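You operate a simulated robot arm through the tools that you are given. There is no shell and no other tool. Be economical: measure what you need, move in short steps, check, and stop when the job is done.

Carry out the task below with a simulated two-armed robot. There is one attempt and no reset: what you move stays moved.

Task
Pick up the round bottle marked "fork oil" from the open end of the counter top with one hand, pass it to the other hand and put it on the upper open shelf of the counter. Set down upright: round bottle.

It is judged by the outcome, as a careful person would: the job done as asked, and still so three seconds after it is handed in. It fails if anything else is knocked over, pushed out of place, dropped, spilled or broken.

Robot
Two 7-joint arms with two-finger parallel grippers on one trunk, on a base that drives. Base frame: it is fixed to the floor where the robot stands at the start and does not move with it; the origin is under the middle of the robot, x ahead of it, y to its left, z up; the surface under the hand at the start is at about z = 920. Readings come in mm, degrees, newtons and seconds.
The left shoulder is at the start at [20, 113, 1297], the right one opposite. With the tool pointing down near the work surface each hand reaches from about 200 to 600 mm from the robot's upright axis, wherever it stands, measured 20 degrees to its own side. Places, roughly: upper open shelf of the counter [500, -300, 500]. Payload 1.57 kg a hand.
The tool frame of a hand sits at the grasp point between the pads (the TCP): z along the fingers, y along the line on which they close. The tips reach 30 mm beyond it. The gripper opens to 80 mm. The fingers are 17 mm wide and 12 mm thick; the gripper's body (40 by 82 mm) begins 80 mm behind the TCP.
Orientation is told as [roll, pitch, yaw] about the base's x, y, z axes, in that order, counted from this pose: with the fingers straight down and closing along the base's y, the tool's x points along the base's -x, its y along +y and its z along -z.

Tools
- The arms move only by the tool jog_arm. It takes "left_rows", "right_rows" or both (then of equal length, played together; a hand with none holds still); each is text: rows parted by semicolons, each of 7 numbers parted by spaces: the shift along the tool's x, y, z in m, then the turn, a rotation vector about the tool's x, y, z in degrees, then the opening, from 0 (shut) to 1 (fully open). In form: dx dy dz rx ry rz claw; .... A call has 1 to 8 rows; each row is the pose to reach, as a shift and turn from the pose commanded when the call began, along the tool's axes at that moment. A row lasts 0.2 s, in which the tool goes at most 50 mm and 8.6 degrees; a call with a longer step from one row to the next is refused whole, and so is a gripper value outside its range. A pose out of reach is approached as far as the arm can. The call stops where the force on the tool passes 40 N (or 10 N more than at its start, if that is more) or the arm is blocked; 0.2 s more then pass. The fingers move at their own pace (about 45 mm/s each) and stop on an object; they squeeze with about 30 N. The grip force told is the motor's: it shows also when the fingers shut on nothing. Time passes only in rows, and 0.2 s behind the last, so rows that repeat a pose let the fingers close. It gives the time, the measured TCP pose, the force on the tool (base axes), the opening and the grip force at its end, in the units of the frame above (readings bear some noise), with the torque about the TCP (base axes, N m) and any sound that the robot's microphone picked up, and new pictures: "show" is both (left out), scene, wrist or none (wrist: the cameras of the hands that moved).
- Cameras (640 x 400 px; columns grow to the right, rows downward): "scene" is now at [102.4, -27.3, 1421.1]; the picture's right is [-0.27, -0.96, 0.00], its down [-0.66, 0.19, -0.73] and it looks along [0.70, -0.20, -0.69] (base axes); focal length 271 px, centre (320, 200). "left" rides on the left gripper at [72, 7, -122] in its tool frame; the picture's right is [-0.09, 1.00, 0.00], its down [-0.84, -0.08, -0.54] and it looks along [-0.54, -0.05, 0.84] (tool axes); focal length 238 px, centre (320, 200). "right" rides on the right gripper at [72, -7, -122] in its tool frame; the picture's right is [0.09, 1.00, 0.00], its down [-0.84, 0.08, -0.54] and it looks along [-0.54, 0.05, 0.84] (tool axes); focal length 238 px, centre (320, 200). There is no depth. A picture from a camera that has moved, and an enlarged one, comes with that camera's place and axes in the base frame and with its lens. The place of the scene camera against the robot may be out by one fixed shift of up to 25 mm in any direction.
- move_column(by): slides the trunk up (or, below 0, down) by that many mm; the arms and the scene camera ride with it, the base frame stays. It gives what a move gives, with no picture.
- base_move(legs): drives the robot by 1 to 6 legs, each [ahead, left, turn to the left] in mm, mm and degrees, along the robot's own axes; the way and the turn of a leg run together, so that a leg with both is an arc; at most 1500 mm and 180 degrees a leg. The arms and the cameras ride along, it lands a little off, and it stops where it bumps. It gives what a move gives, and a new picture of the scene camera.
- aim_head(pan, tilt): turns the head with the scene camera to pan (to the left, within 80 degrees either way) and tilt (down, from -29 to 69), counted from straight ahead of the robot. It gives what a move gives, and a new picture of the scene camera.
- inspect(camera, box): a new picture of the part [left, top, right, bottom] of that camera's present view, enlarged. No time passes.
- close_job(): hands the job in; it is judged then, once.

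Go step by step. Nothing tells you exact positions but the pictures and the camera data: compare them with the known pose of the tool, close in by small moves and look again before you grip or let go. The budget is 120 turns and 260 pictures, counting those below and the enlarged ones. Unless the task says otherwise, let go and move clear before handing in, and close with one line.

The tools are called after "Call:" as a command line: name --argument value ..., lists and objects as JSON in quotes. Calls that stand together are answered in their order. jog_arm: Moves the arms, as the interface text tells. Its arguments: {"type":"object","properties":{"left_rows":{"type":"string"},"right_rows":{"type":"string"},"show":{"type":"string","enum":["both","scene","wrist","none"]}},"required":[]} The other tools are called the same way: move_column (by) slides the trunk up or down; base_move (legs) drives the base; aim_head (pan, tilt) turns the head that bears the scene camera; inspect (camera, box) takes an enlarged picture of a part of a camera's view; close_job () hands the job in.

At the start:

```text
time: 0.0
left_ee_pos: [400.0, 32.9, 1204.6]
left_orientation: [0.0, 0.0, 0.0]
left_force: [0.2, -0.4, -0.5]
left_wrist_torque: [0.03, 0.01, 0.0]
left_grip_width: 80.2
left_grasp_force: 0.0
right_ee_pos: [375.6, -272.9, 1211.1]
right_orientation: [0.0, 0.0, -0.1]
right_force: [0.5, -1.0, -0.1]
right_wrist_torque: [0.03, 0.02, -0.02]
right_grip_width: 80.1
right_grasp_force: 0.0
trunk travel left (down, up): [-350.0, 220.0]
robot x, y, heading: [-0.7, -2.3, -0.1]
head pan, tilt: [-15.7, 43.4]
```

scene: 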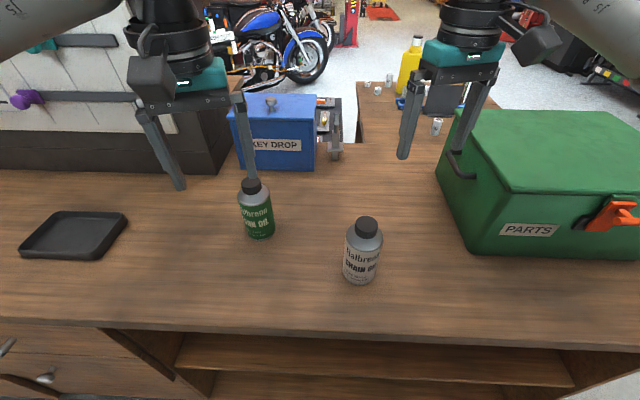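
right: 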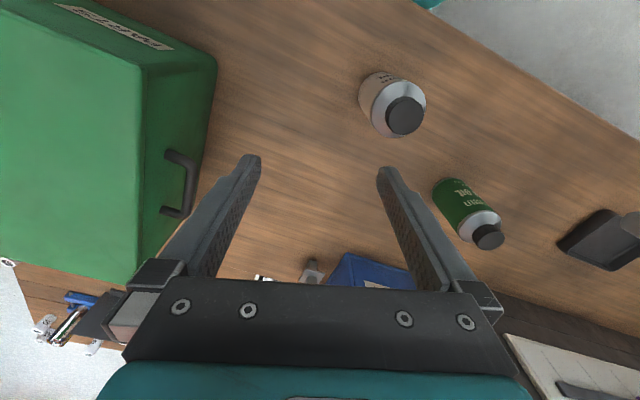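
left: 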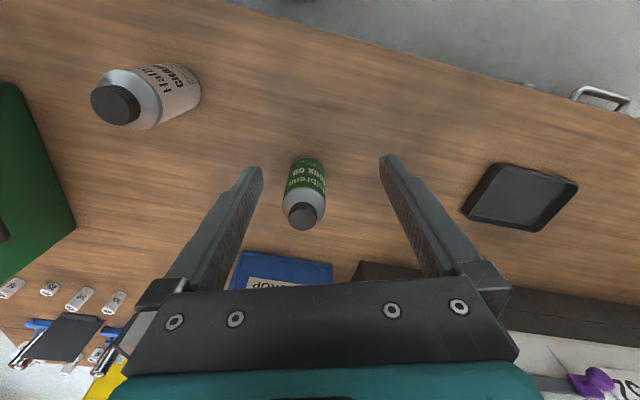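

I see two bottles nearby that seem to read "chain oil", and a yellow one behind the green PARTS box. I'll enlarge to read the labels.

Call:
inspect --camera "scene" --box '[220, 160, 400, 300]'

Call:
inspect --camera "scene" --box '[340, 20, 520, 140]'

Call:
aim_head --pan -60 --tilt 35

```text
2.86 times, centred on (310, 230) of scene
camera zoom: at [102.4, -27.3, 1421.1], right [-0.27, -0.96, 0.0], down [-0.66, 0.19, -0.73], along [0.7, -0.2, -0.69], focal length 775 px, centre (349, 114)
```

zoom: 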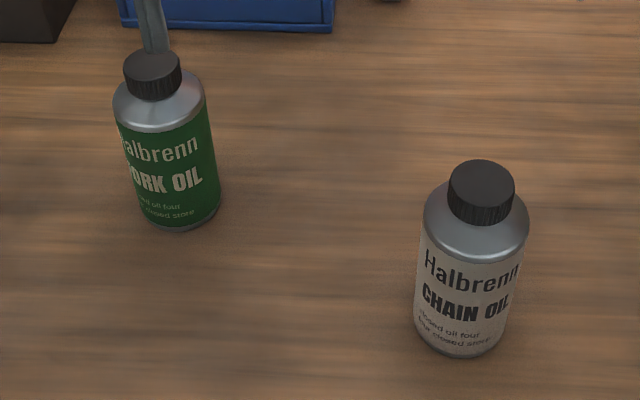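

```text
3.33 times, centred on (430, 80) of scene
camera zoom: at [102.4, -27.3, 1421.1], right [-0.27, -0.96, 0.0], down [-0.66, 0.19, -0.73], along [0.7, -0.2, -0.69], focal length 904 px, centre (-47, 600)
```

zoom: 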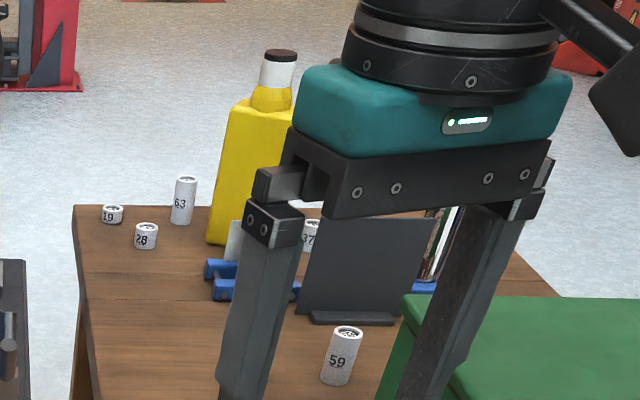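

```text
time: 1.1
left_ee_pos: [399.0, 32.6, 1203.8]
left_orientation: [0.1, 0.0, 0.1]
left_force: [0.5, 0.2, 0.3]
left_wrist_torque: [0.03, 0.01, 0.02]
left_grip_width: 80.1
left_grasp_force: 0.0
right_ee_pos: [375.3, -271.5, 1210.9]
right_orientation: [0.1, 0.0, -0.1]
right_force: [-0.4, -0.2, -0.5]
right_wrist_torque: [0.0, -0.01, 0.02]
right_grip_width: 79.8
right_grasp_force: 0.0
trunk travel left (down, up): [-350.0, 220.0]
robot x, y, heading: [-1.0, 0.4, -0.2]
head pan, tilt: [-60.0, 35.0]
camera scene: at [67.0, -81.2, 1433.6], right [-0.87, -0.5, 0.0], down [-0.29, 0.5, -0.82], along [0.41, -0.71, -0.57], focal length 271 px, centre (320, 200)
```

scene: 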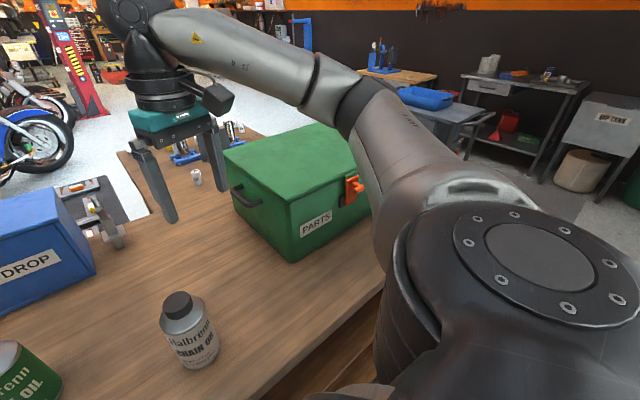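

The green bottle is the FORK OIL one, roughly at [565, 0], standing about 140 mm tall. I'll back off to look at the shelf before touching anything.

Call:
base_move --legs '[[-700, 0, 0]]'

Call:
aim_head --pan -15 --tilt 45

```text
time: 4.9
left_ee_pos: [-290.1, 34.5, 1202.3]
left_orientation: [0.0, 0.0, 0.6]
left_force: [-0.5, -0.3, 1.0]
left_wrist_torque: [0.02, 0.01, -0.01]
left_grip_width: 79.9
left_grasp_force: 0.1
right_ee_pos: [-312.2, -272.2, 1210.2]
right_orientation: [0.0, 0.0, 0.4]
right_force: [-1.5, 0.8, -0.7]
right_wrist_torque: [0.01, 0.02, 0.01]
right_grip_width: 79.9
right_grasp_force: 0.1
trunk travel left (down, up): [-350.0, 220.0]
robot x, y, heading: [-688.9, 0.5, 0.4]
head pan, tilt: [-60.0, 35.0]
camera scene: at [-622.5, -83.8, 1433.6], right [-0.86, -0.51, 0.0], down [-0.29, 0.49, -0.82], along [0.42, -0.71, -0.57], focal length 271 px, centre (320, 200)
```

scene: 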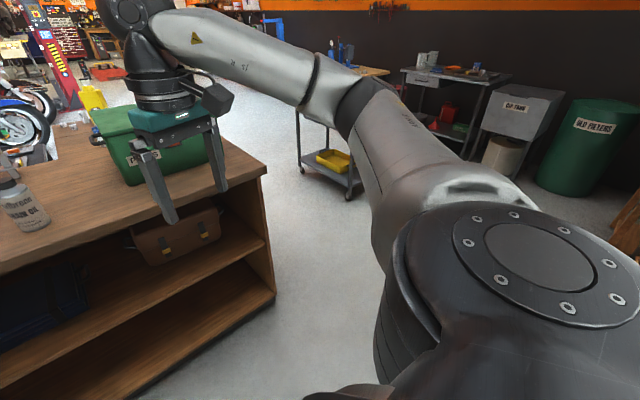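

```text
time: 6.0
left_ee_pos: [-290.1, 33.3, 1203.0]
left_orientation: [0.0, 0.0, 0.5]
left_force: [0.6, -0.8, 0.0]
left_wrist_torque: [-0.01, -0.01, 0.01]
left_grip_width: 80.2
left_grasp_force: 0.1
right_ee_pos: [-312.2, -271.4, 1210.4]
right_orientation: [0.0, -0.1, 0.5]
right_force: [-0.5, -0.6, -0.3]
right_wrist_torque: [0.02, -0.02, 0.03]
right_grip_width: 80.0
right_grasp_force: 0.0
trunk travel left (down, up): [-350.0, 220.0]
robot x, y, heading: [-688.3, -1.1, 1.0]
head pan, tilt: [-15.0, 45.0]
camera scene: at [-588.1, -28.4, 1418.8], right [-0.25, -0.97, 0.0], down [-0.68, 0.18, -0.71], along [0.68, -0.18, -0.71], focal length 271 px, centre (320, 200)
```

scene: 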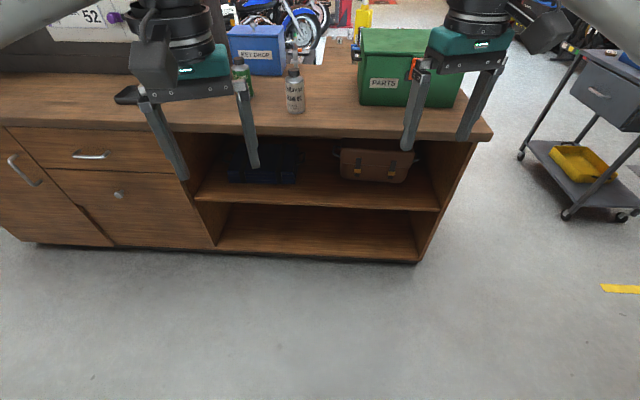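

Call:
inspect --camera "scene" --box '[180, 100, 500, 300]'

Call:
move_column --by -340

Call:
aim_head --pan -17 --tilt 27

```text
2.00 times, centred on (340, 200) of scene
camera zoom: at [-588.1, -28.4, 1418.8], right [-0.25, -0.97, 0.0], down [-0.68, 0.18, -0.71], along [0.68, -0.18, -0.71], focal length 542 px, centre (280, 200)
```

zoom: 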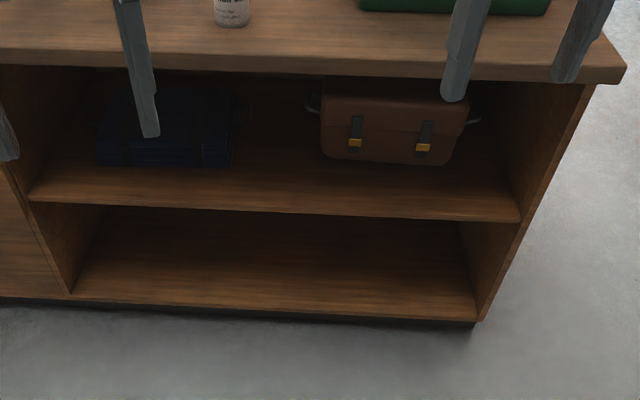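

```text
time: 9.4
left_ee_pos: [-291.1, 33.7, 863.9]
left_orientation: [0.0, 0.0, 0.5]
left_force: [0.3, 0.1, 0.1]
left_wrist_torque: [-0.03, -0.02, 0.01]
left_grip_width: 80.0
left_grasp_force: 0.0
right_ee_pos: [-312.9, -271.6, 870.6]
right_orientation: [0.0, 0.0, 0.4]
right_force: [-0.8, -1.0, -0.1]
right_wrist_torque: [0.02, -0.03, 0.05]
right_grip_width: 79.9
right_grasp_force: 0.0
trunk travel left (down, up): [-10.0, 560.0]
robot x, y, heading: [-688.2, -2.2, 0.6]
head pan, tilt: [-15.0, 45.0]
```

```text
time: 10.2
left_ee_pos: [-290.1, 32.9, 863.5]
left_orientation: [0.0, 0.1, 0.4]
left_force: [0.2, 0.0, 0.0]
left_wrist_torque: [0.01, 0.0, -0.01]
left_grip_width: 79.8
left_grasp_force: 0.0
right_ee_pos: [-311.0, -272.0, 870.4]
right_orientation: [0.0, 0.1, 0.4]
right_force: [0.8, -0.4, -0.3]
right_wrist_torque: [0.0, 0.01, 0.0]
right_grip_width: 80.0
right_grasp_force: 0.0
trunk travel left (down, up): [-10.0, 560.0]
robot x, y, heading: [-689.9, -5.9, 0.5]
head pan, tilt: [-17.0, 27.0]
camera scene: at [-579.0, -33.9, 1106.1], right [-0.28, -0.96, 0.0], down [-0.44, 0.13, -0.89], along [0.85, -0.25, -0.45], focal length 271 px, centre (320, 200)
```

scene: 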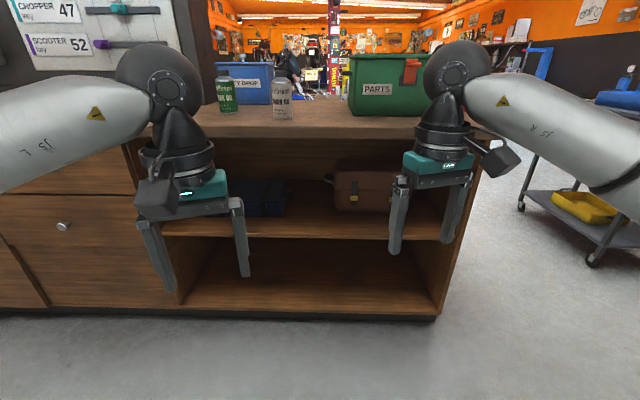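

Call:
inspect --camera "scene" --box '[160, 60, 480, 260]'

Call:
inspect --camera "scene" --box '[230, 170, 390, 270]'

```text
2.00 times, centred on (320, 160) of scene
camera zoom: at [-579.0, -33.9, 1106.1], right [-0.28, -0.96, 0.0], down [-0.44, 0.13, -0.89], along [0.85, -0.25, -0.45], focal length 542 px, centre (320, 280)
```

zoom: 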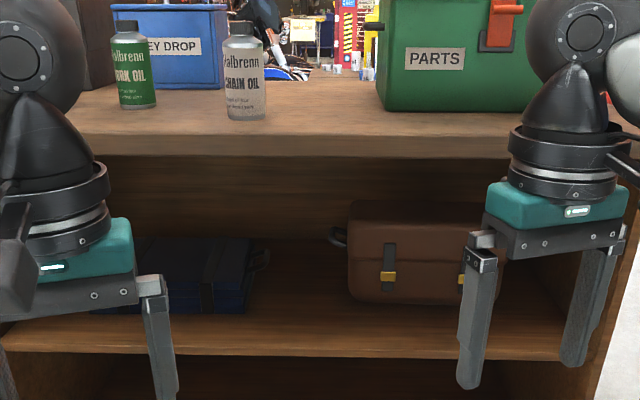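

```text
4.00 times, centred on (310, 220) of scene
camera zoom: at [-579.0, -33.9, 1106.1], right [-0.28, -0.96, 0.0], down [-0.44, 0.13, -0.89], along [0.85, -0.25, -0.45], focal length 1085 px, centre (360, 120)
```

zoom: 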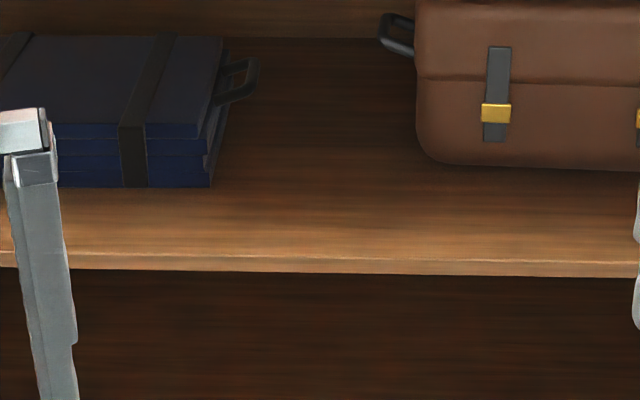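

Upper shelf is at about z≈470 with its front edge near x≈310. There is a free gap between the navy box and the brown bag around [400, -285]. I'll go back up and drive in to pick the bottle with the left hand.

Call:
move_column --by 340

Call:
base_move --legs '[[0, -100, 0], [690, 0, 0]]'

Call:
aim_head --pan 8 --tilt 40

Call:
inspect --camera "left" --box '[0, 0, 640, 400]'

```text
time: 13.5
left_ee_pos: [-290.7, 33.1, 1203.2]
left_orientation: [-0.1, 0.0, 0.5]
left_force: [0.0, 0.4, -1.1]
left_wrist_torque: [0.03, 0.02, 0.02]
left_grip_width: 79.8
left_grasp_force: 0.1
right_ee_pos: [-311.6, -273.2, 1211.4]
right_orientation: [0.0, -0.1, 0.4]
right_force: [-0.5, -0.2, -0.5]
right_wrist_torque: [0.01, 0.03, -0.01]
right_grip_width: 80.1
right_grasp_force: 0.0
trunk travel left (down, up): [-350.0, 220.0]
robot x, y, heading: [-686.9, -0.6, 0.4]
head pan, tilt: [-17.0, 27.0]
```

```text
time: 18.1
left_ee_pos: [399.0, -66.6, 1202.5]
left_orientation: [0.1, 0.0, 0.1]
left_force: [-0.7, 0.0, 0.3]
left_wrist_torque: [0.0, -0.02, 0.04]
left_grip_width: 80.0
left_grasp_force: 0.0
right_ee_pos: [375.3, -372.6, 1209.0]
right_orientation: [-0.1, 0.0, -0.1]
right_force: [-0.6, -0.1, -0.4]
right_wrist_torque: [0.04, 0.03, 0.02]
right_grip_width: 80.0
right_grasp_force: 0.0
trunk travel left (down, up): [-350.0, 220.0]
robot x, y, heading: [0.6, -100.8, 0.4]
head pan, tilt: [-17.0, 27.0]
camera scene: at [109.9, -132.0, 1446.1], right [-0.29, -0.96, 0.0], down [-0.43, 0.13, -0.89], along [0.85, -0.26, -0.45], focal length 271 px, centre (320, 200)
```

scene: 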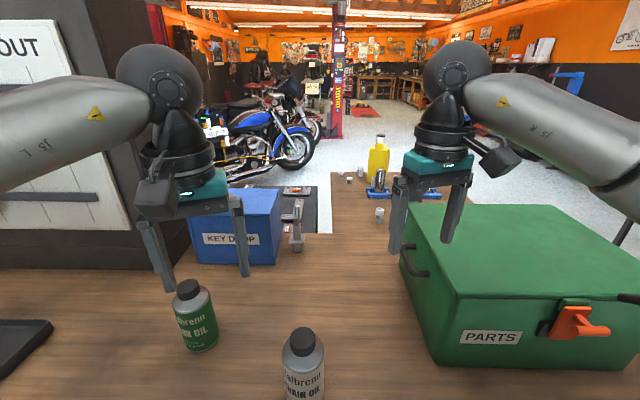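

```text
time: 18.9
left_ee_pos: [398.3, -65.8, 1203.8]
left_orientation: [0.0, -0.1, 0.1]
left_force: [0.5, -0.1, 0.3]
left_wrist_torque: [-0.01, 0.02, 0.01]
left_grip_width: 79.9
left_grasp_force: 0.0
right_ee_pos: [375.2, -372.0, 1210.9]
right_orientation: [0.0, 0.1, 0.0]
right_force: [0.6, 0.4, -0.4]
right_wrist_torque: [0.0, -0.06, 0.03]
right_grip_width: 79.8
right_grasp_force: 0.1
trunk travel left (down, up): [-350.0, 220.0]
robot x, y, heading: [0.5, -99.0, 0.1]
head pan, tilt: [8.0, 40.0]
camera scene: at [106.2, -93.5, 1426.1], right [0.14, -0.99, 0.0], down [-0.64, -0.09, -0.77], along [0.76, 0.11, -0.64], focal length 271 px, centre (320, 200)
```

scene: 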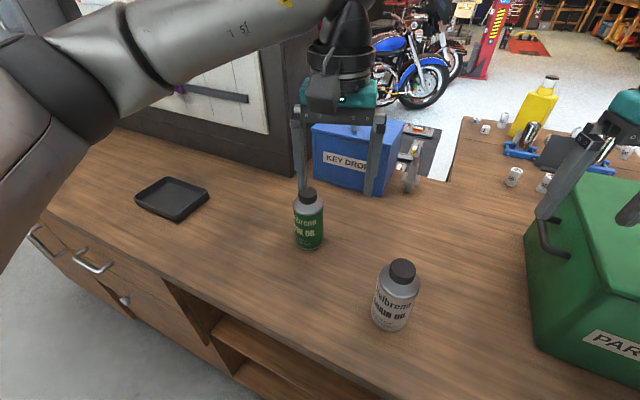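

```text
1.00 times, centred on (320, 200) of left (not enlarged: the box is as wide or as high as the picture)
camera zoom: at [326.4, -60.7, 1325.2], right [0.09, 1.0, 0.0], down [0.84, -0.08, 0.54], along [0.54, -0.05, -0.84], focal length 238 px, centre (320, 200)
```

zoom: 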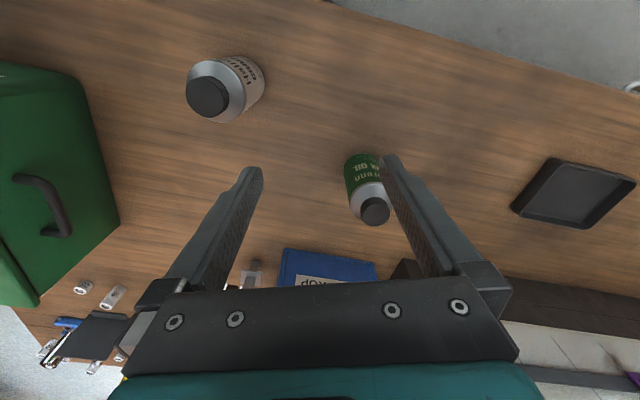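

The left wrist camera puts the bottle near [527, -1], with the cap top at about z≈1050. I'll move the left hand closer above it with the gripper open.

Call:
jog_arm --left_rows "-0.025 0.016 0 0 0 0 1;-0.05 0.032 0 0 0 0 1;-0.075 0.048 0.02 0 0 0 1;-0.1 0.064 0.05 0 0 0 1;-0.1 0.064 0.08 0 0 0 1"

```text
time: 20.1
left_ee_pos: [499.0, -2.5, 1125.7]
left_orientation: [0.0, 0.0, 0.0]
left_force: [0.1, 0.0, 0.5]
left_wrist_torque: [-0.02, 0.02, -0.01]
left_grip_width: 80.1
left_grasp_force: 0.0
right_ee_pos: [375.4, -371.4, 1210.7]
right_orientation: [0.1, 0.0, 0.0]
right_force: [-0.4, -0.1, -0.3]
right_wrist_torque: [-0.02, -0.02, -0.03]
right_grip_width: 80.1
right_grasp_force: 0.1
trunk travel left (down, up): [-350.0, 220.0]
robot x, y, heading: [0.4, -98.7, -0.1]
head pan, tilt: [8.0, 40.0]
camera scene: at [106.1, -93.4, 1426.0], right [0.14, -0.99, 0.0], down [-0.64, -0.09, -0.77], along [0.76, 0.11, -0.64], focal length 271 px, centre (320, 200)
camera left: at [425.8, 4.5, 1246.4], right [0.09, 1.0, 0.0], down [0.84, -0.08, 0.54], along [0.54, -0.05, -0.84], focal length 238 px, centre (320, 200)
```

scene: 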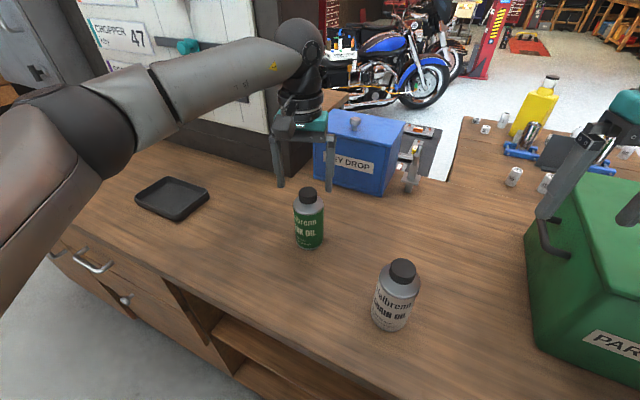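
left: 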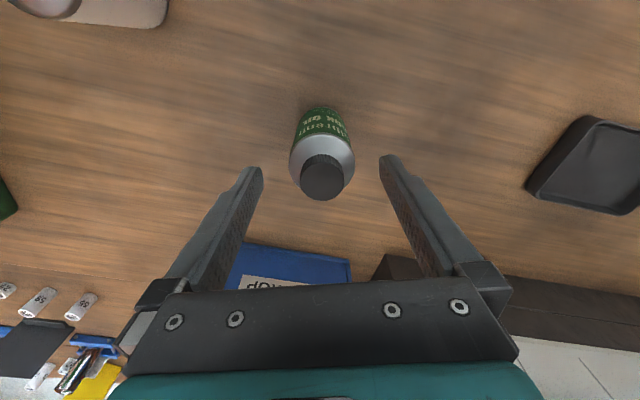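

Triangulating from two views gives bottle [528, -3], cap top z≈1051. I'll move over it, then descend partway and check.

Call:
jog_arm --left_rows "-0.015 0 0 0 0 0 1;-0.029 0 0 0 0 0 1;-0.029 0 0.03 0 0 0 1;-0.029 0 0.06 0 0 0 1"

```text
time: 21.1
left_ee_pos: [526.9, -3.0, 1063.5]
left_orientation: [0.1, 0.0, 0.2]
left_force: [-0.4, -0.8, -0.2]
left_wrist_torque: [-0.03, 0.01, 0.02]
left_grip_width: 80.1
left_grasp_force: 0.0
right_ee_pos: [375.4, -372.9, 1211.2]
right_orientation: [-0.1, -0.1, 0.1]
right_force: [-0.7, -0.4, 0.0]
right_wrist_torque: [0.01, -0.01, -0.01]
right_grip_width: 79.9
right_grasp_force: 0.0
trunk travel left (down, up): [-350.0, 220.0]
robot x, y, heading: [1.1, -99.5, -0.0]
head pan, tilt: [8.0, 40.0]
camera scene: at [106.3, -93.5, 1426.0], right [0.14, -0.99, 0.0], down [-0.64, -0.09, -0.77], along [0.76, 0.11, -0.64], focal length 271 px, centre (320, 200)
camera left: at [454.7, 3.3, 1184.8], right [0.09, 1.0, 0.0], down [0.84, -0.08, 0.54], along [0.54, -0.05, -0.84], focal length 238 px, centre (320, 200)
```

scene: 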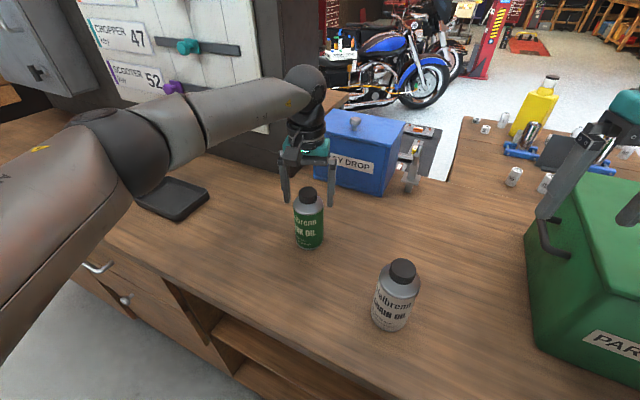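
left: 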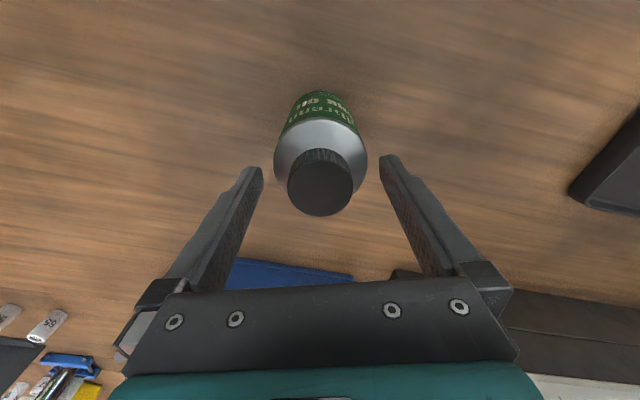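

The bottle is centred between the fingers. I'll descend to z≈985.

Call:
jog_arm --left_rows "0 0 0.025 0 0 0 1;0 0 0.05 0 0 0 1;0 0 0.07 0 0 0 1;0 0 0.078 0 0 0 1"

```text
time: 22.1
left_ee_pos: [526.8, -2.8, 987.4]
left_orientation: [-0.1, -0.3, 0.1]
left_force: [2.2, 1.2, 10.8]
left_wrist_torque: [-0.11, 0.22, -0.01]
left_grip_width: 79.9
left_grasp_force: 0.0
right_ee_pos: [374.9, -371.3, 1211.3]
right_orientation: [0.1, 0.0, 0.0]
right_force: [0.5, 0.3, 0.1]
right_wrist_torque: [0.02, 0.02, -0.01]
right_grip_width: 80.1
right_grasp_force: 0.1
trunk travel left (down, up): [-350.0, 220.0]
robot x, y, heading: [-1.4, -101.9, 0.2]
head pan, tilt: [8.0, 40.0]
camera scene: at [105.4, -93.5, 1426.3], right [0.14, -0.99, 0.0], down [-0.64, -0.09, -0.77], along [0.76, 0.11, -0.64], focal length 271 px, centre (320, 200)
camera left: at [455.2, 3.8, 1109.1], right [0.09, 1.0, 0.0], down [0.83, -0.08, 0.55], along [0.54, -0.05, -0.84], focal length 238 px, centre (320, 200)
```

scene: 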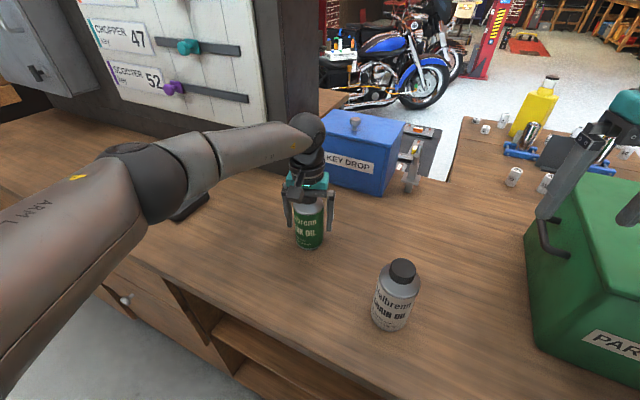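
left: 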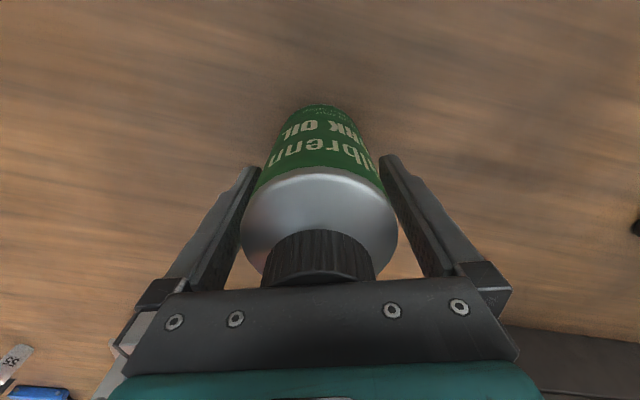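

The palm is just touching the cap (10 N). I'll back up 6 mm and close.

Call:
jog_arm --left_rows "0 0 -0.008 0 0 0 1;0 0 -0.008 0 0 0 0.5;0 0 -0.008 0 0 0 0.5;0 0 -0.008 0 0 0 0.3;0 0 -0.008 0 0 0 0.3;0 0 -0.008 0 0 0 0.3" --show "wrist"

```text
time: 23.5
left_ee_pos: [527.5, -2.5, 994.2]
left_orientation: [0.0, -0.1, 0.1]
left_force: [-0.8, -0.1, 0.1]
left_wrist_torque: [-0.01, -0.06, 0.03]
left_grip_width: 63.8
left_grasp_force: 30.2
right_ee_pos: [376.1, -371.5, 1211.0]
right_orientation: [0.0, 0.0, 0.1]
right_force: [-0.8, -0.5, 0.2]
right_wrist_torque: [0.01, 0.02, 0.01]
right_grip_width: 79.9
right_grasp_force: 0.0
trunk travel left (down, up): [-350.0, 220.0]
robot x, y, heading: [2.8, -100.8, 0.0]
head pan, tilt: [8.0, 40.0]
camera left: at [455.5, 3.7, 1115.1], right [0.09, 1.0, 0.0], down [0.84, -0.08, 0.54], along [0.54, -0.05, -0.84], focal length 238 px, centre (320, 200)
```

left: 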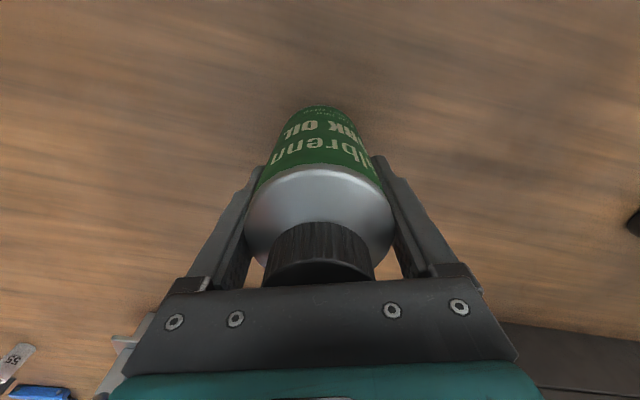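

Gripped at 63.8 mm, 30 N. Now lifting straight up.

Call:
jog_arm --left_rows "0 0 -0.015 0 0 0 0.3;0 0 -0.04 0 0 0 0.3;0 0 -0.07 0 0 0 0.3;0 0 -0.1 0 0 0 0.3;0 0 -0.13 0 0 0 0.3;0 0 -0.16 0 0 0 0.3;0 0 -0.19 0 0 0 0.3;0 0 -0.20 0 0 0 0.3"

```text
time: 25.3
left_ee_pos: [527.8, -2.6, 1194.9]
left_orientation: [0.0, 0.1, 0.1]
left_force: [-0.3, 0.4, -3.8]
left_wrist_torque: [0.0, 0.0, -0.01]
left_grip_width: 63.9
left_grasp_force: 30.1
right_ee_pos: [375.2, -372.1, 1209.5]
right_orientation: [-0.1, 0.0, -0.1]
right_force: [1.0, -0.3, 0.2]
right_wrist_torque: [-0.01, 0.01, -0.01]
right_grip_width: 80.2
right_grasp_force: 0.0
trunk travel left (down, up): [-350.0, 220.0]
robot x, y, heading: [2.4, -101.2, 0.1]
head pan, tilt: [8.0, 40.0]
camera scene: at [106.5, -93.3, 1426.0], right [0.14, -0.99, 0.0], down [-0.64, -0.09, -0.77], along [0.76, 0.11, -0.64], focal length 271 px, centre (320, 200)
camera left: at [454.9, 3.4, 1316.4], right [0.09, 1.0, 0.0], down [0.84, -0.08, 0.54], along [0.54, -0.05, -0.84], focal length 238 px, centre (320, 200)
```

scene: 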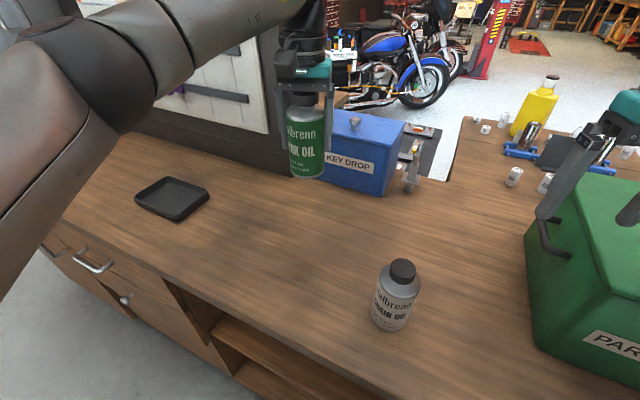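
left: 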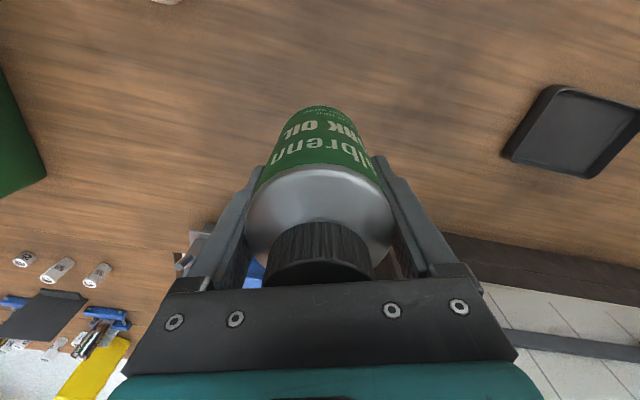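

It holds, about 0.4 kg. I'll back well away from the counter so the handover happens in free space.

Call:
base_move --legs '[[-550, 0, 0]]'

Call:
jog_arm --left_rows "0.02 0 0 0 0 8 0.3;0.05 0 0 0 0 16 0.3;0.08 0 0 0 0 24 0.3;0.11 0 0 0 0 32 0.3;0.12 0 0 0 0 40 0.3;0.12 0 0 0 0 48 0.3;0.12 0 0 0 0 56 0.3;0.12 0 0 0 0 64 0.3" --show "scene"

```text
time: 28.5
left_ee_pos: [-29.4, -2.5, 1194.6]
left_orientation: [-0.1, 0.0, 0.2]
left_force: [0.2, -0.5, -3.6]
left_wrist_torque: [0.01, -0.04, -0.02]
left_grip_width: 64.2
left_grasp_force: 30.3
right_ee_pos: [-180.3, -373.6, 1211.1]
right_orientation: [0.0, 0.0, 0.2]
right_force: [-0.7, -0.1, 0.2]
right_wrist_torque: [0.0, -0.05, 0.0]
right_grip_width: 80.1
right_grasp_force: 0.1
trunk travel left (down, up): [-350.0, 220.0]
robot x, y, heading: [-558.5, -101.5, 0.2]
head pan, tilt: [8.0, 40.0]
camera scene: at [-449.6, -94.3, 1426.0], right [0.14, -0.99, 0.0], down [-0.64, -0.09, -0.77], along [0.76, 0.11, -0.64], focal length 271 px, centre (320, 200)
```

scene: 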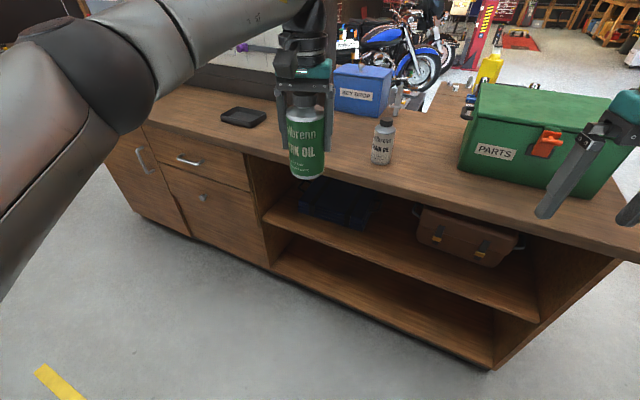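

```text
time: 30.3
left_ee_pos: [-156.3, -37.4, 1189.7]
left_orientation: [0.3, 0.1, -63.2]
left_force: [0.2, -1.0, -2.8]
left_wrist_torque: [0.04, -0.01, 0.03]
left_grip_width: 63.8
left_grasp_force: 30.6
left hand out of reach, approached as far as the arm can: row 8
right_ee_pos: [-180.0, -374.6, 1209.1]
right_orientation: [0.2, 0.2, 0.1]
right_force: [-0.2, -0.9, 0.1]
right_wrist_torque: [0.05, 0.01, 0.01]
right_grip_width: 79.9
right_grasp_force: 0.1
trunk travel left (down, up): [-350.0, 220.0]
robot x, y, heading: [-554.2, -99.0, 0.2]
head pan, tilt: [8.0, 40.0]
camera scene: at [-448.5, -97.2, 1425.9], right [0.14, -0.99, 0.0], down [-0.64, -0.09, -0.77], along [0.76, 0.11, -0.64], focal length 271 px, centre (320, 200)
```

scene: 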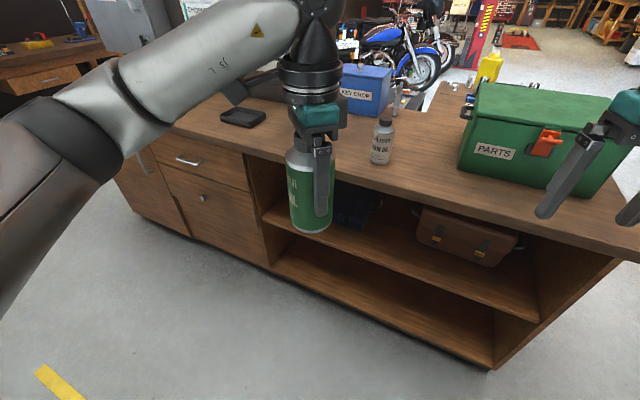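

Left yaw saturates near -63°, so I'll use about -50° and let the right hand come from the right at about +40° yaw. That puts the two grips crosswise. Moving the left hand to the midline.

Call:
jog_arm --left_rows "-0.01 0 0 0 0 -4 0.3;-0.025 0 0 0 0 -8 0.3;-0.04 0 0 0 0 -12 0.3;-0.055 0 0 0 0 -13 0.3;-0.07 0 0 0 0 -13 0.3" --show "scene"

Call:
aim_head --pan -5 --tilt 35

```text
time: 31.5
left_ee_pos: [-126.5, -97.3, 1189.4]
left_orientation: [0.0, 0.0, -50.6]
left_force: [0.2, -1.0, -4.5]
left_wrist_torque: [0.05, 0.01, -0.01]
left_grip_width: 63.8
left_grasp_force: 30.3
right_ee_pos: [-180.0, -373.6, 1210.1]
right_orientation: [-0.1, 0.1, 0.2]
right_force: [-0.9, -1.2, 0.5]
right_wrist_torque: [-0.01, -0.04, 0.01]
right_grip_width: 80.0
right_grasp_force: 0.1
trunk travel left (down, up): [-350.0, 220.0]
robot x, y, heading: [-555.6, -101.4, 0.2]
head pan, tilt: [8.0, 40.0]
camera scene: at [-449.1, -94.9, 1426.0], right [0.14, -0.99, 0.0], down [-0.64, -0.09, -0.77], along [0.76, 0.11, -0.64], focal length 271 px, centre (320, 200)
```

scene: 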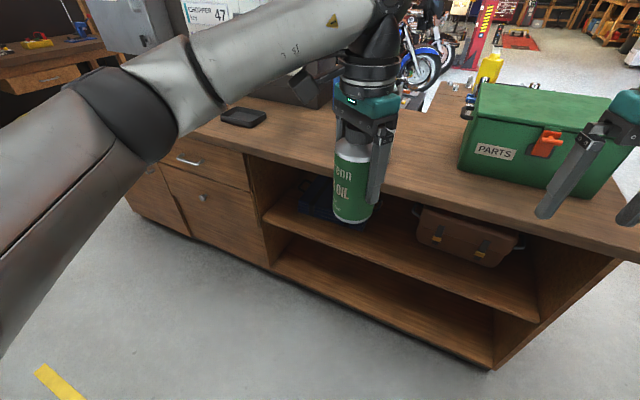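

```text
time: 32.3
left_ee_pos: [-127.0, -96.9, 1188.4]
left_orientation: [-0.1, 0.1, -50.9]
left_force: [0.4, -0.1, -3.6]
left_wrist_torque: [-0.01, 0.04, -0.02]
left_grip_width: 63.7
left_grasp_force: 29.7
right_ee_pos: [-179.7, -372.2, 1210.4]
right_orientation: [0.0, -0.1, 0.0]
right_force: [-0.6, -0.2, -0.3]
right_wrist_torque: [0.0, 0.02, 0.02]
right_grip_width: 80.2
right_grasp_force: 0.0
trunk travel left (down, up): [-350.0, 220.0]
robot x, y, heading: [-556.6, -102.4, 0.3]
head pan, tilt: [-5.0, 35.0]
camera scene: at [-445.6, -113.8, 1433.5], right [-0.08, -1.0, 0.0], down [-0.57, 0.05, -0.82], along [0.82, -0.07, -0.57], focal length 271 px, centre (320, 200)
```

scene: 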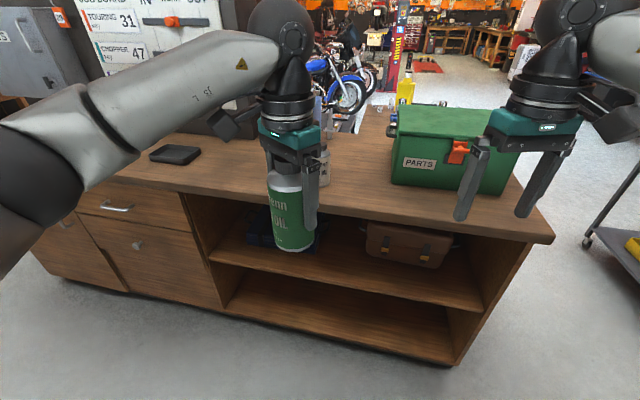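

Now tilting the right hand towards horizontal in place.

Call:
jog_arm --right_rows "0 0 0 0 -8.5 0 1;0 0 0 0 -17 0 1;0 0 0 0 -25.5 0 1;0 0 0 0 -34 0 1;0 0 0 0 -42.5 0 1;0 0 0 0 -51 0 1;0 0 0 0 -59.5 0 1;0 0 0 0 -68 0 1" --show "scene"

```text
time: 34.1
left_ee_pos: [-127.1, -96.6, 1188.4]
left_orientation: [0.0, 0.0, -50.8]
left_force: [0.3, 0.0, -4.1]
left_wrist_torque: [0.04, -0.04, 0.0]
left_grip_width: 63.8
left_grasp_force: 29.4
right_ee_pos: [-144.5, -396.4, 1207.9]
right_orientation: [0.4, -67.9, -0.2]
right_force: [0.8, -0.2, 0.4]
right_wrist_torque: [0.0, 0.03, 0.02]
right_grip_width: 79.8
right_grasp_force: 0.1
right hand out of reach, approached as far as the arm can: row 6, 7, 8
trunk travel left (down, up): [-350.0, 220.0]
robot x, y, heading: [-556.5, -99.9, 0.2]
head pan, tilt: [-5.0, 35.0]
camera scene: at [-445.6, -114.0, 1433.6], right [-0.08, -1.0, 0.0], down [-0.57, 0.05, -0.82], along [0.82, -0.07, -0.57], focal length 271 px, centre (320, 200)
```

scene: 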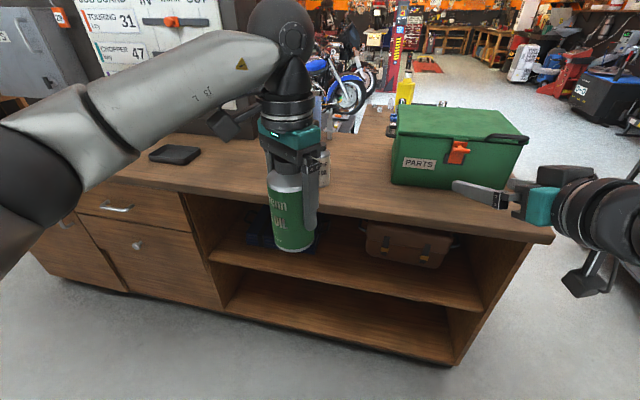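

Too close to the shoulder at this height. I'll lower both hands, which are over free floor, to get more room.

Call:
jog_arm --right_rows "0.029 0 0.012 0 0 0 1;0.058 0 0.024 0 0 0 1;0.087 0 0.035 0 0 0 1;0.116 0 0.047 0 0 0 1;0.145 0 0.059 0 0 0 1;0.174 0 0.07 0 0 0 1;0.203 0 0.082 0 0 0 1;0.232 0 0.094 0 0 0 1" --left_rows "0 0 0.024 0 0 0 0.3;0 0 0.048 0 0 0 0.3;0 0 0.072 0 0 0 0.3;0 0 0.096 0 0 0 0.3;0 0 0.12 0 0 0 0.3;0 0 0.144 0 0 0 0.3;0 0 0.168 0 0 0 0.3;0 0 0.19 0 0 0 0.3" --show "scene"

```text
time: 35.9
left_ee_pos: [-126.1, -97.6, 998.8]
left_orientation: [0.0, 0.0, -50.8]
left_force: [0.7, -0.2, -2.8]
left_wrist_torque: [0.02, 0.0, -0.01]
left_grip_width: 63.5
left_grasp_force: 30.2
right_ee_pos: [-144.1, -398.8, 1184.0]
right_orientation: [0.0, -67.9, -0.3]
right_force: [-1.0, -0.2, 0.2]
right_wrist_torque: [-0.02, 0.0, -0.01]
right_grip_width: 79.9
right_grasp_force: 0.1
right hand out of reach, approached as far as the arm can: row 1, 2, 3, 4, 5, 6, 7, 8
trunk travel left (down, up): [-350.0, 220.0]
robot x, y, heading: [-556.8, -104.3, 0.0]
head pan, tilt: [-5.0, 35.0]
camera scene: at [-445.5, -113.8, 1433.6], right [-0.08, -1.0, 0.0], down [-0.57, 0.05, -0.82], along [0.82, -0.07, -0.57], focal length 271 px, centre (320, 200)
```

scene: 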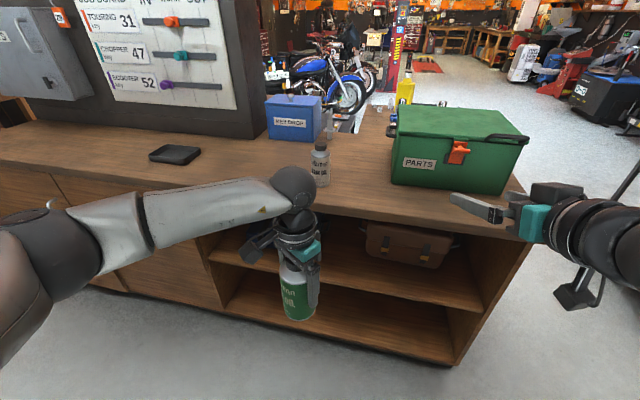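

The right wrist is at a joint limit; reaching further forward should free it. Moving the right hand ahead.

Call:
jog_arm --right_rows "-0.01 0 0.025 0 0 0 1;-0.02 0 0.05 0 0 0 1;-0.03 0 0.075 0 0 0 1;-0.04 0 0.1 0 0 0 1;-0.05 0 0.125 0 0 0 1;-0.06 0 0.15 0 0 0 1" --show "scene"

```text
time: 37.3
left_ee_pos: [-126.6, -98.0, 999.7]
left_orientation: [0.0, 0.0, -50.8]
left_force: [-0.2, -0.1, -3.0]
left_wrist_torque: [0.03, 0.03, -0.02]
left_grip_width: 63.7
left_grasp_force: 29.9
right_ee_pos: [13.8, -400.9, 1180.9]
right_orientation: [0.0, -68.0, 0.1]
right_force: [0.7, -0.2, 0.1]
right_wrist_torque: [0.0, 0.02, 0.02]
right_grip_width: 80.0
right_grasp_force: 0.1
trunk travel left (down, up): [-350.0, 220.0]
robot x, y, heading: [-560.4, -104.8, 0.2]
head pan, tilt: [-5.0, 35.0]
camera scene: at [-445.0, -113.7, 1433.5], right [-0.08, -1.0, 0.0], down [-0.57, 0.05, -0.82], along [0.82, -0.07, -0.57], focal length 271 px, centre (320, 200)
```

scene: 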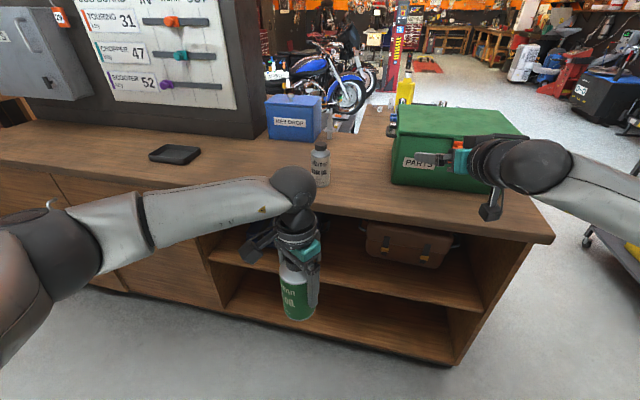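

Call:
jog_arm --right_rows "0.028 0 0.011 0 0 0 1;0.056 0 0.022 0 0 0 1;0.084 0 0.034 0 0 0 1;0.112 0 0.045 0 0 0 1;0.140 0 0.056 0 0 0 1;0.167 0 0.0675 0 0 0 1" --show "none"

```text
time: 38.7
left_ee_pos: [-125.1, -97.8, 999.3]
left_orientation: [0.0, 0.1, -50.8]
left_force: [0.6, -0.2, -3.6]
left_wrist_torque: [0.0, -0.02, 0.02]
left_grip_width: 63.6
left_grasp_force: 30.0
right_ee_pos: [13.7, -398.4, 1000.0]
right_orientation: [-0.2, -68.0, 0.2]
right_force: [-0.8, 0.4, 0.0]
right_wrist_torque: [-0.01, 0.01, 0.01]
right_grip_width: 80.0
right_grasp_force: 0.1
trunk travel left (down, up): [-350.0, 220.0]
robot x, y, heading: [-555.2, -98.5, 0.1]
head pan, tilt: [-5.0, 35.0]
```

Call:
jog_arm --right_rows "0 0 0 -7.42 0 -3 1;0 0 0 -14.84 0 -6 1;0 0 0 -22.26 0 -9 1;0 0 0 -29.7 0 -12 1;0 0 0 -37.1 0 -15 1" --show "scene"

```text
time: 39.9
left_ee_pos: [-126.2, -99.8, 999.8]
left_orientation: [0.1, 0.0, -50.7]
left_force: [0.3, -1.0, -3.6]
left_wrist_torque: [0.03, -0.01, 0.01]
left_grip_width: 63.5
left_grasp_force: 29.5
right_ee_pos: [14.0, -403.7, 1002.0]
right_orientation: [-0.1, -68.3, 40.3]
right_force: [0.4, -0.5, -0.2]
right_wrist_torque: [-0.02, 0.03, 0.06]
right_grip_width: 79.8
right_grasp_force: 0.1
right hand out of reach, approached as far as the arm can: row 3
trunk travel left (down, up): [-350.0, 220.0]
robot x, y, heading: [-555.6, -100.6, 0.2]
head pan, tilt: [-5.0, 35.0]
camera scene: at [-445.7, -115.4, 1433.4], right [-0.08, -1.0, 0.0], down [-0.57, 0.05, -0.82], along [0.82, -0.07, -0.57], focal length 271 px, centre (320, 200)
```

scene: 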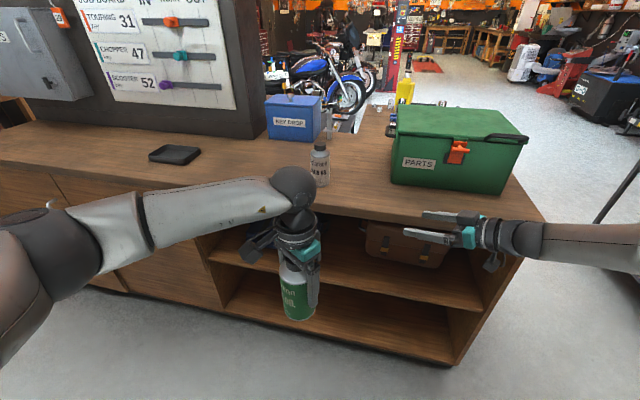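

Both poses work. Plan: raise the left hand over a meeting point, bring the right hand in beneath it, then lower the bottle between the right fingers. Left goes first.

Call:
jog_arm --left_rows "0 0 -0.04 0 0 0 0.3;0 0 -0.08 0 0 0 0.3;-0.01 0.003 -0.115 0 0 0 0.3;-0.035 0.012 -0.131 0 0 0 0.3;-0.06 0.02 -0.131 0 0 0 0.3;-0.085 0.028 -0.131 0 0 0 0.3;-0.108 0.036 -0.131 0 0 0 0.3;-0.108 0.036 -0.131 0 0 0 0.3" --show "none"

Call:
jog_arm --right_rows "0.001 0.03 0.019 0 0 0 1;0.003 0.06 0.038 0 0 0 1;0.005 0.09 0.057 0 0 0 1;0.006 0.12 0.076 0 0 0 1;0.007 0.15 0.095 0 0 0 1;0.009 0.18 0.114 0 0 0 1;0.01 0.214 0.136 0 0 0 1"

```text
time: 41.7
left_ee_pos: [-81.3, -128.0, 1130.5]
left_orientation: [0.0, -0.1, -50.8]
left_force: [0.3, -0.2, -3.1]
left_wrist_torque: [-0.01, 0.03, -0.02]
left_grip_width: 63.9
left_grasp_force: 29.6
left hand out of reach, approached as far as the arm can: row 5, 6, 7, 8
right_ee_pos: [13.3, -401.4, 1001.2]
right_orientation: [0.0, -68.0, 40.1]
right_force: [0.7, 0.0, 0.0]
right_wrist_torque: [0.0, 0.0, 0.02]
right_grip_width: 80.2
right_grasp_force: 0.0
trunk travel left (down, up): [-350.0, 220.0]
robot x, y, heading: [-555.3, -99.8, 0.2]
head pan, tilt: [-5.0, 35.0]
```

```text
time: 43.3
left_ee_pos: [-80.8, -127.4, 1128.8]
left_orientation: [0.0, 0.0, -51.0]
left_force: [0.5, 0.0, -2.9]
left_wrist_torque: [-0.02, -0.03, -0.03]
left_grip_width: 63.7
left_grasp_force: 30.7
right_ee_pos: [-30.1, -159.8, 941.6]
right_orientation: [0.0, -67.9, 40.1]
right_force: [-1.1, -0.5, 0.5]
right_wrist_torque: [-0.01, 0.01, 0.0]
right_grip_width: 80.0
right_grasp_force: 0.1
trunk travel left (down, up): [-350.0, 220.0]
robot x, y, heading: [-558.9, -99.2, 0.1]
head pan, tilt: [-5.0, 35.0]
camera scene: at [-445.6, -113.3, 1433.6], right [-0.08, -1.0, 0.0], down [-0.57, 0.05, -0.82], along [0.82, -0.07, -0.57], focal length 271 px, centre (320, 200)
camera right: at [-133.1, -255.0, 920.5], right [-0.67, 0.74, -0.09], down [-0.19, -0.06, 0.98], along [0.72, 0.67, 0.19], focal length 238 px, centre (320, 200)
```

scene: 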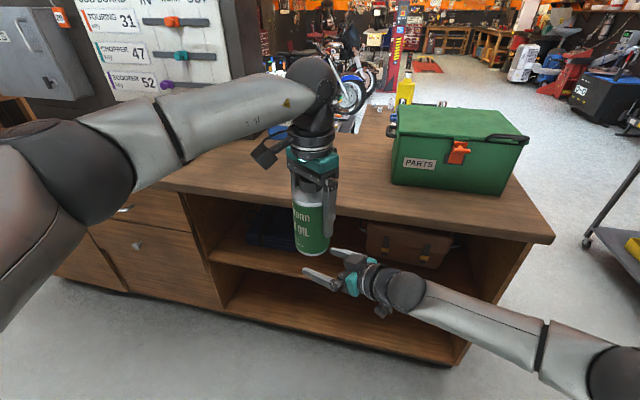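
right: 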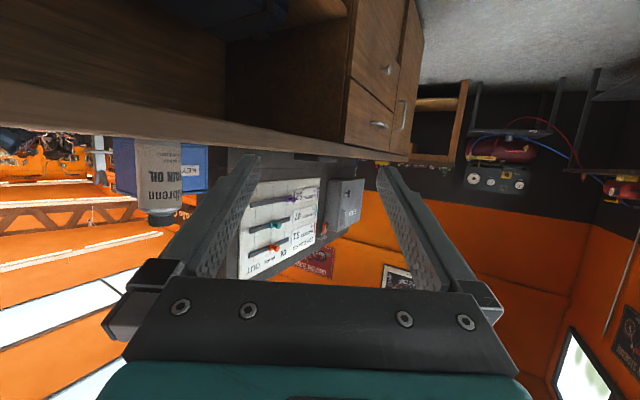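

The left hand's reach ends at about [-81, -127], so I'll bring the right hand under that point.

Call:
jog_arm --right_rows "0.003 0.029 -0.008 0 0 0 1;0.0067 0.058 -0.0165 0 0 0 1;0.0067 0.058 -0.0165 0 0 0 1"

```text
time: 44.1
left_ee_pos: [-80.7, -126.9, 1128.9]
left_orientation: [0.1, 0.1, -50.8]
left_force: [0.8, 0.7, -4.1]
left_wrist_torque: [0.0, -0.01, 0.0]
left_grip_width: 63.8
left_grasp_force: 29.9
right_ee_pos: [-81.2, -128.0, 940.6]
right_orientation: [0.0, -68.0, 40.0]
right_force: [-0.1, 0.9, -0.5]
right_wrist_torque: [0.03, 0.05, 0.02]
right_grip_width: 80.0
right_grasp_force: 0.0
trunk travel left (down, up): [-350.0, 220.0]
robot x, y, heading: [-552.9, -99.4, 0.5]
head pan, tilt: [-5.0, 35.0]
camera scene: at [-445.4, -113.9, 1433.5], right [-0.08, -1.0, 0.0], down [-0.57, 0.05, -0.82], along [0.82, -0.07, -0.57], focal length 271 px, centre (320, 200)
camera right: at [-183.6, -222.7, 920.0], right [-0.67, 0.74, -0.09], down [-0.19, -0.06, 0.98], along [0.72, 0.67, 0.19], focal length 238 px, centre (320, 200)
```

scene: 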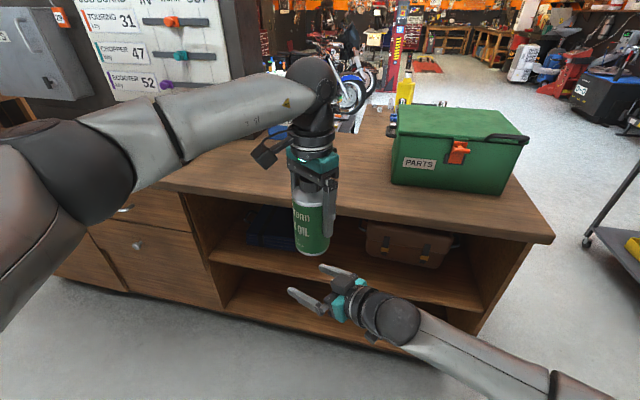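
right: 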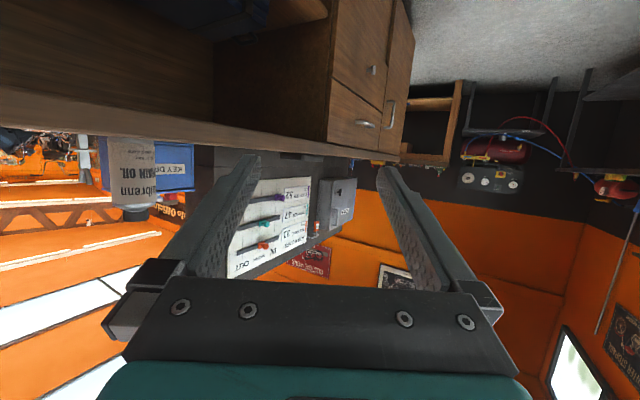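

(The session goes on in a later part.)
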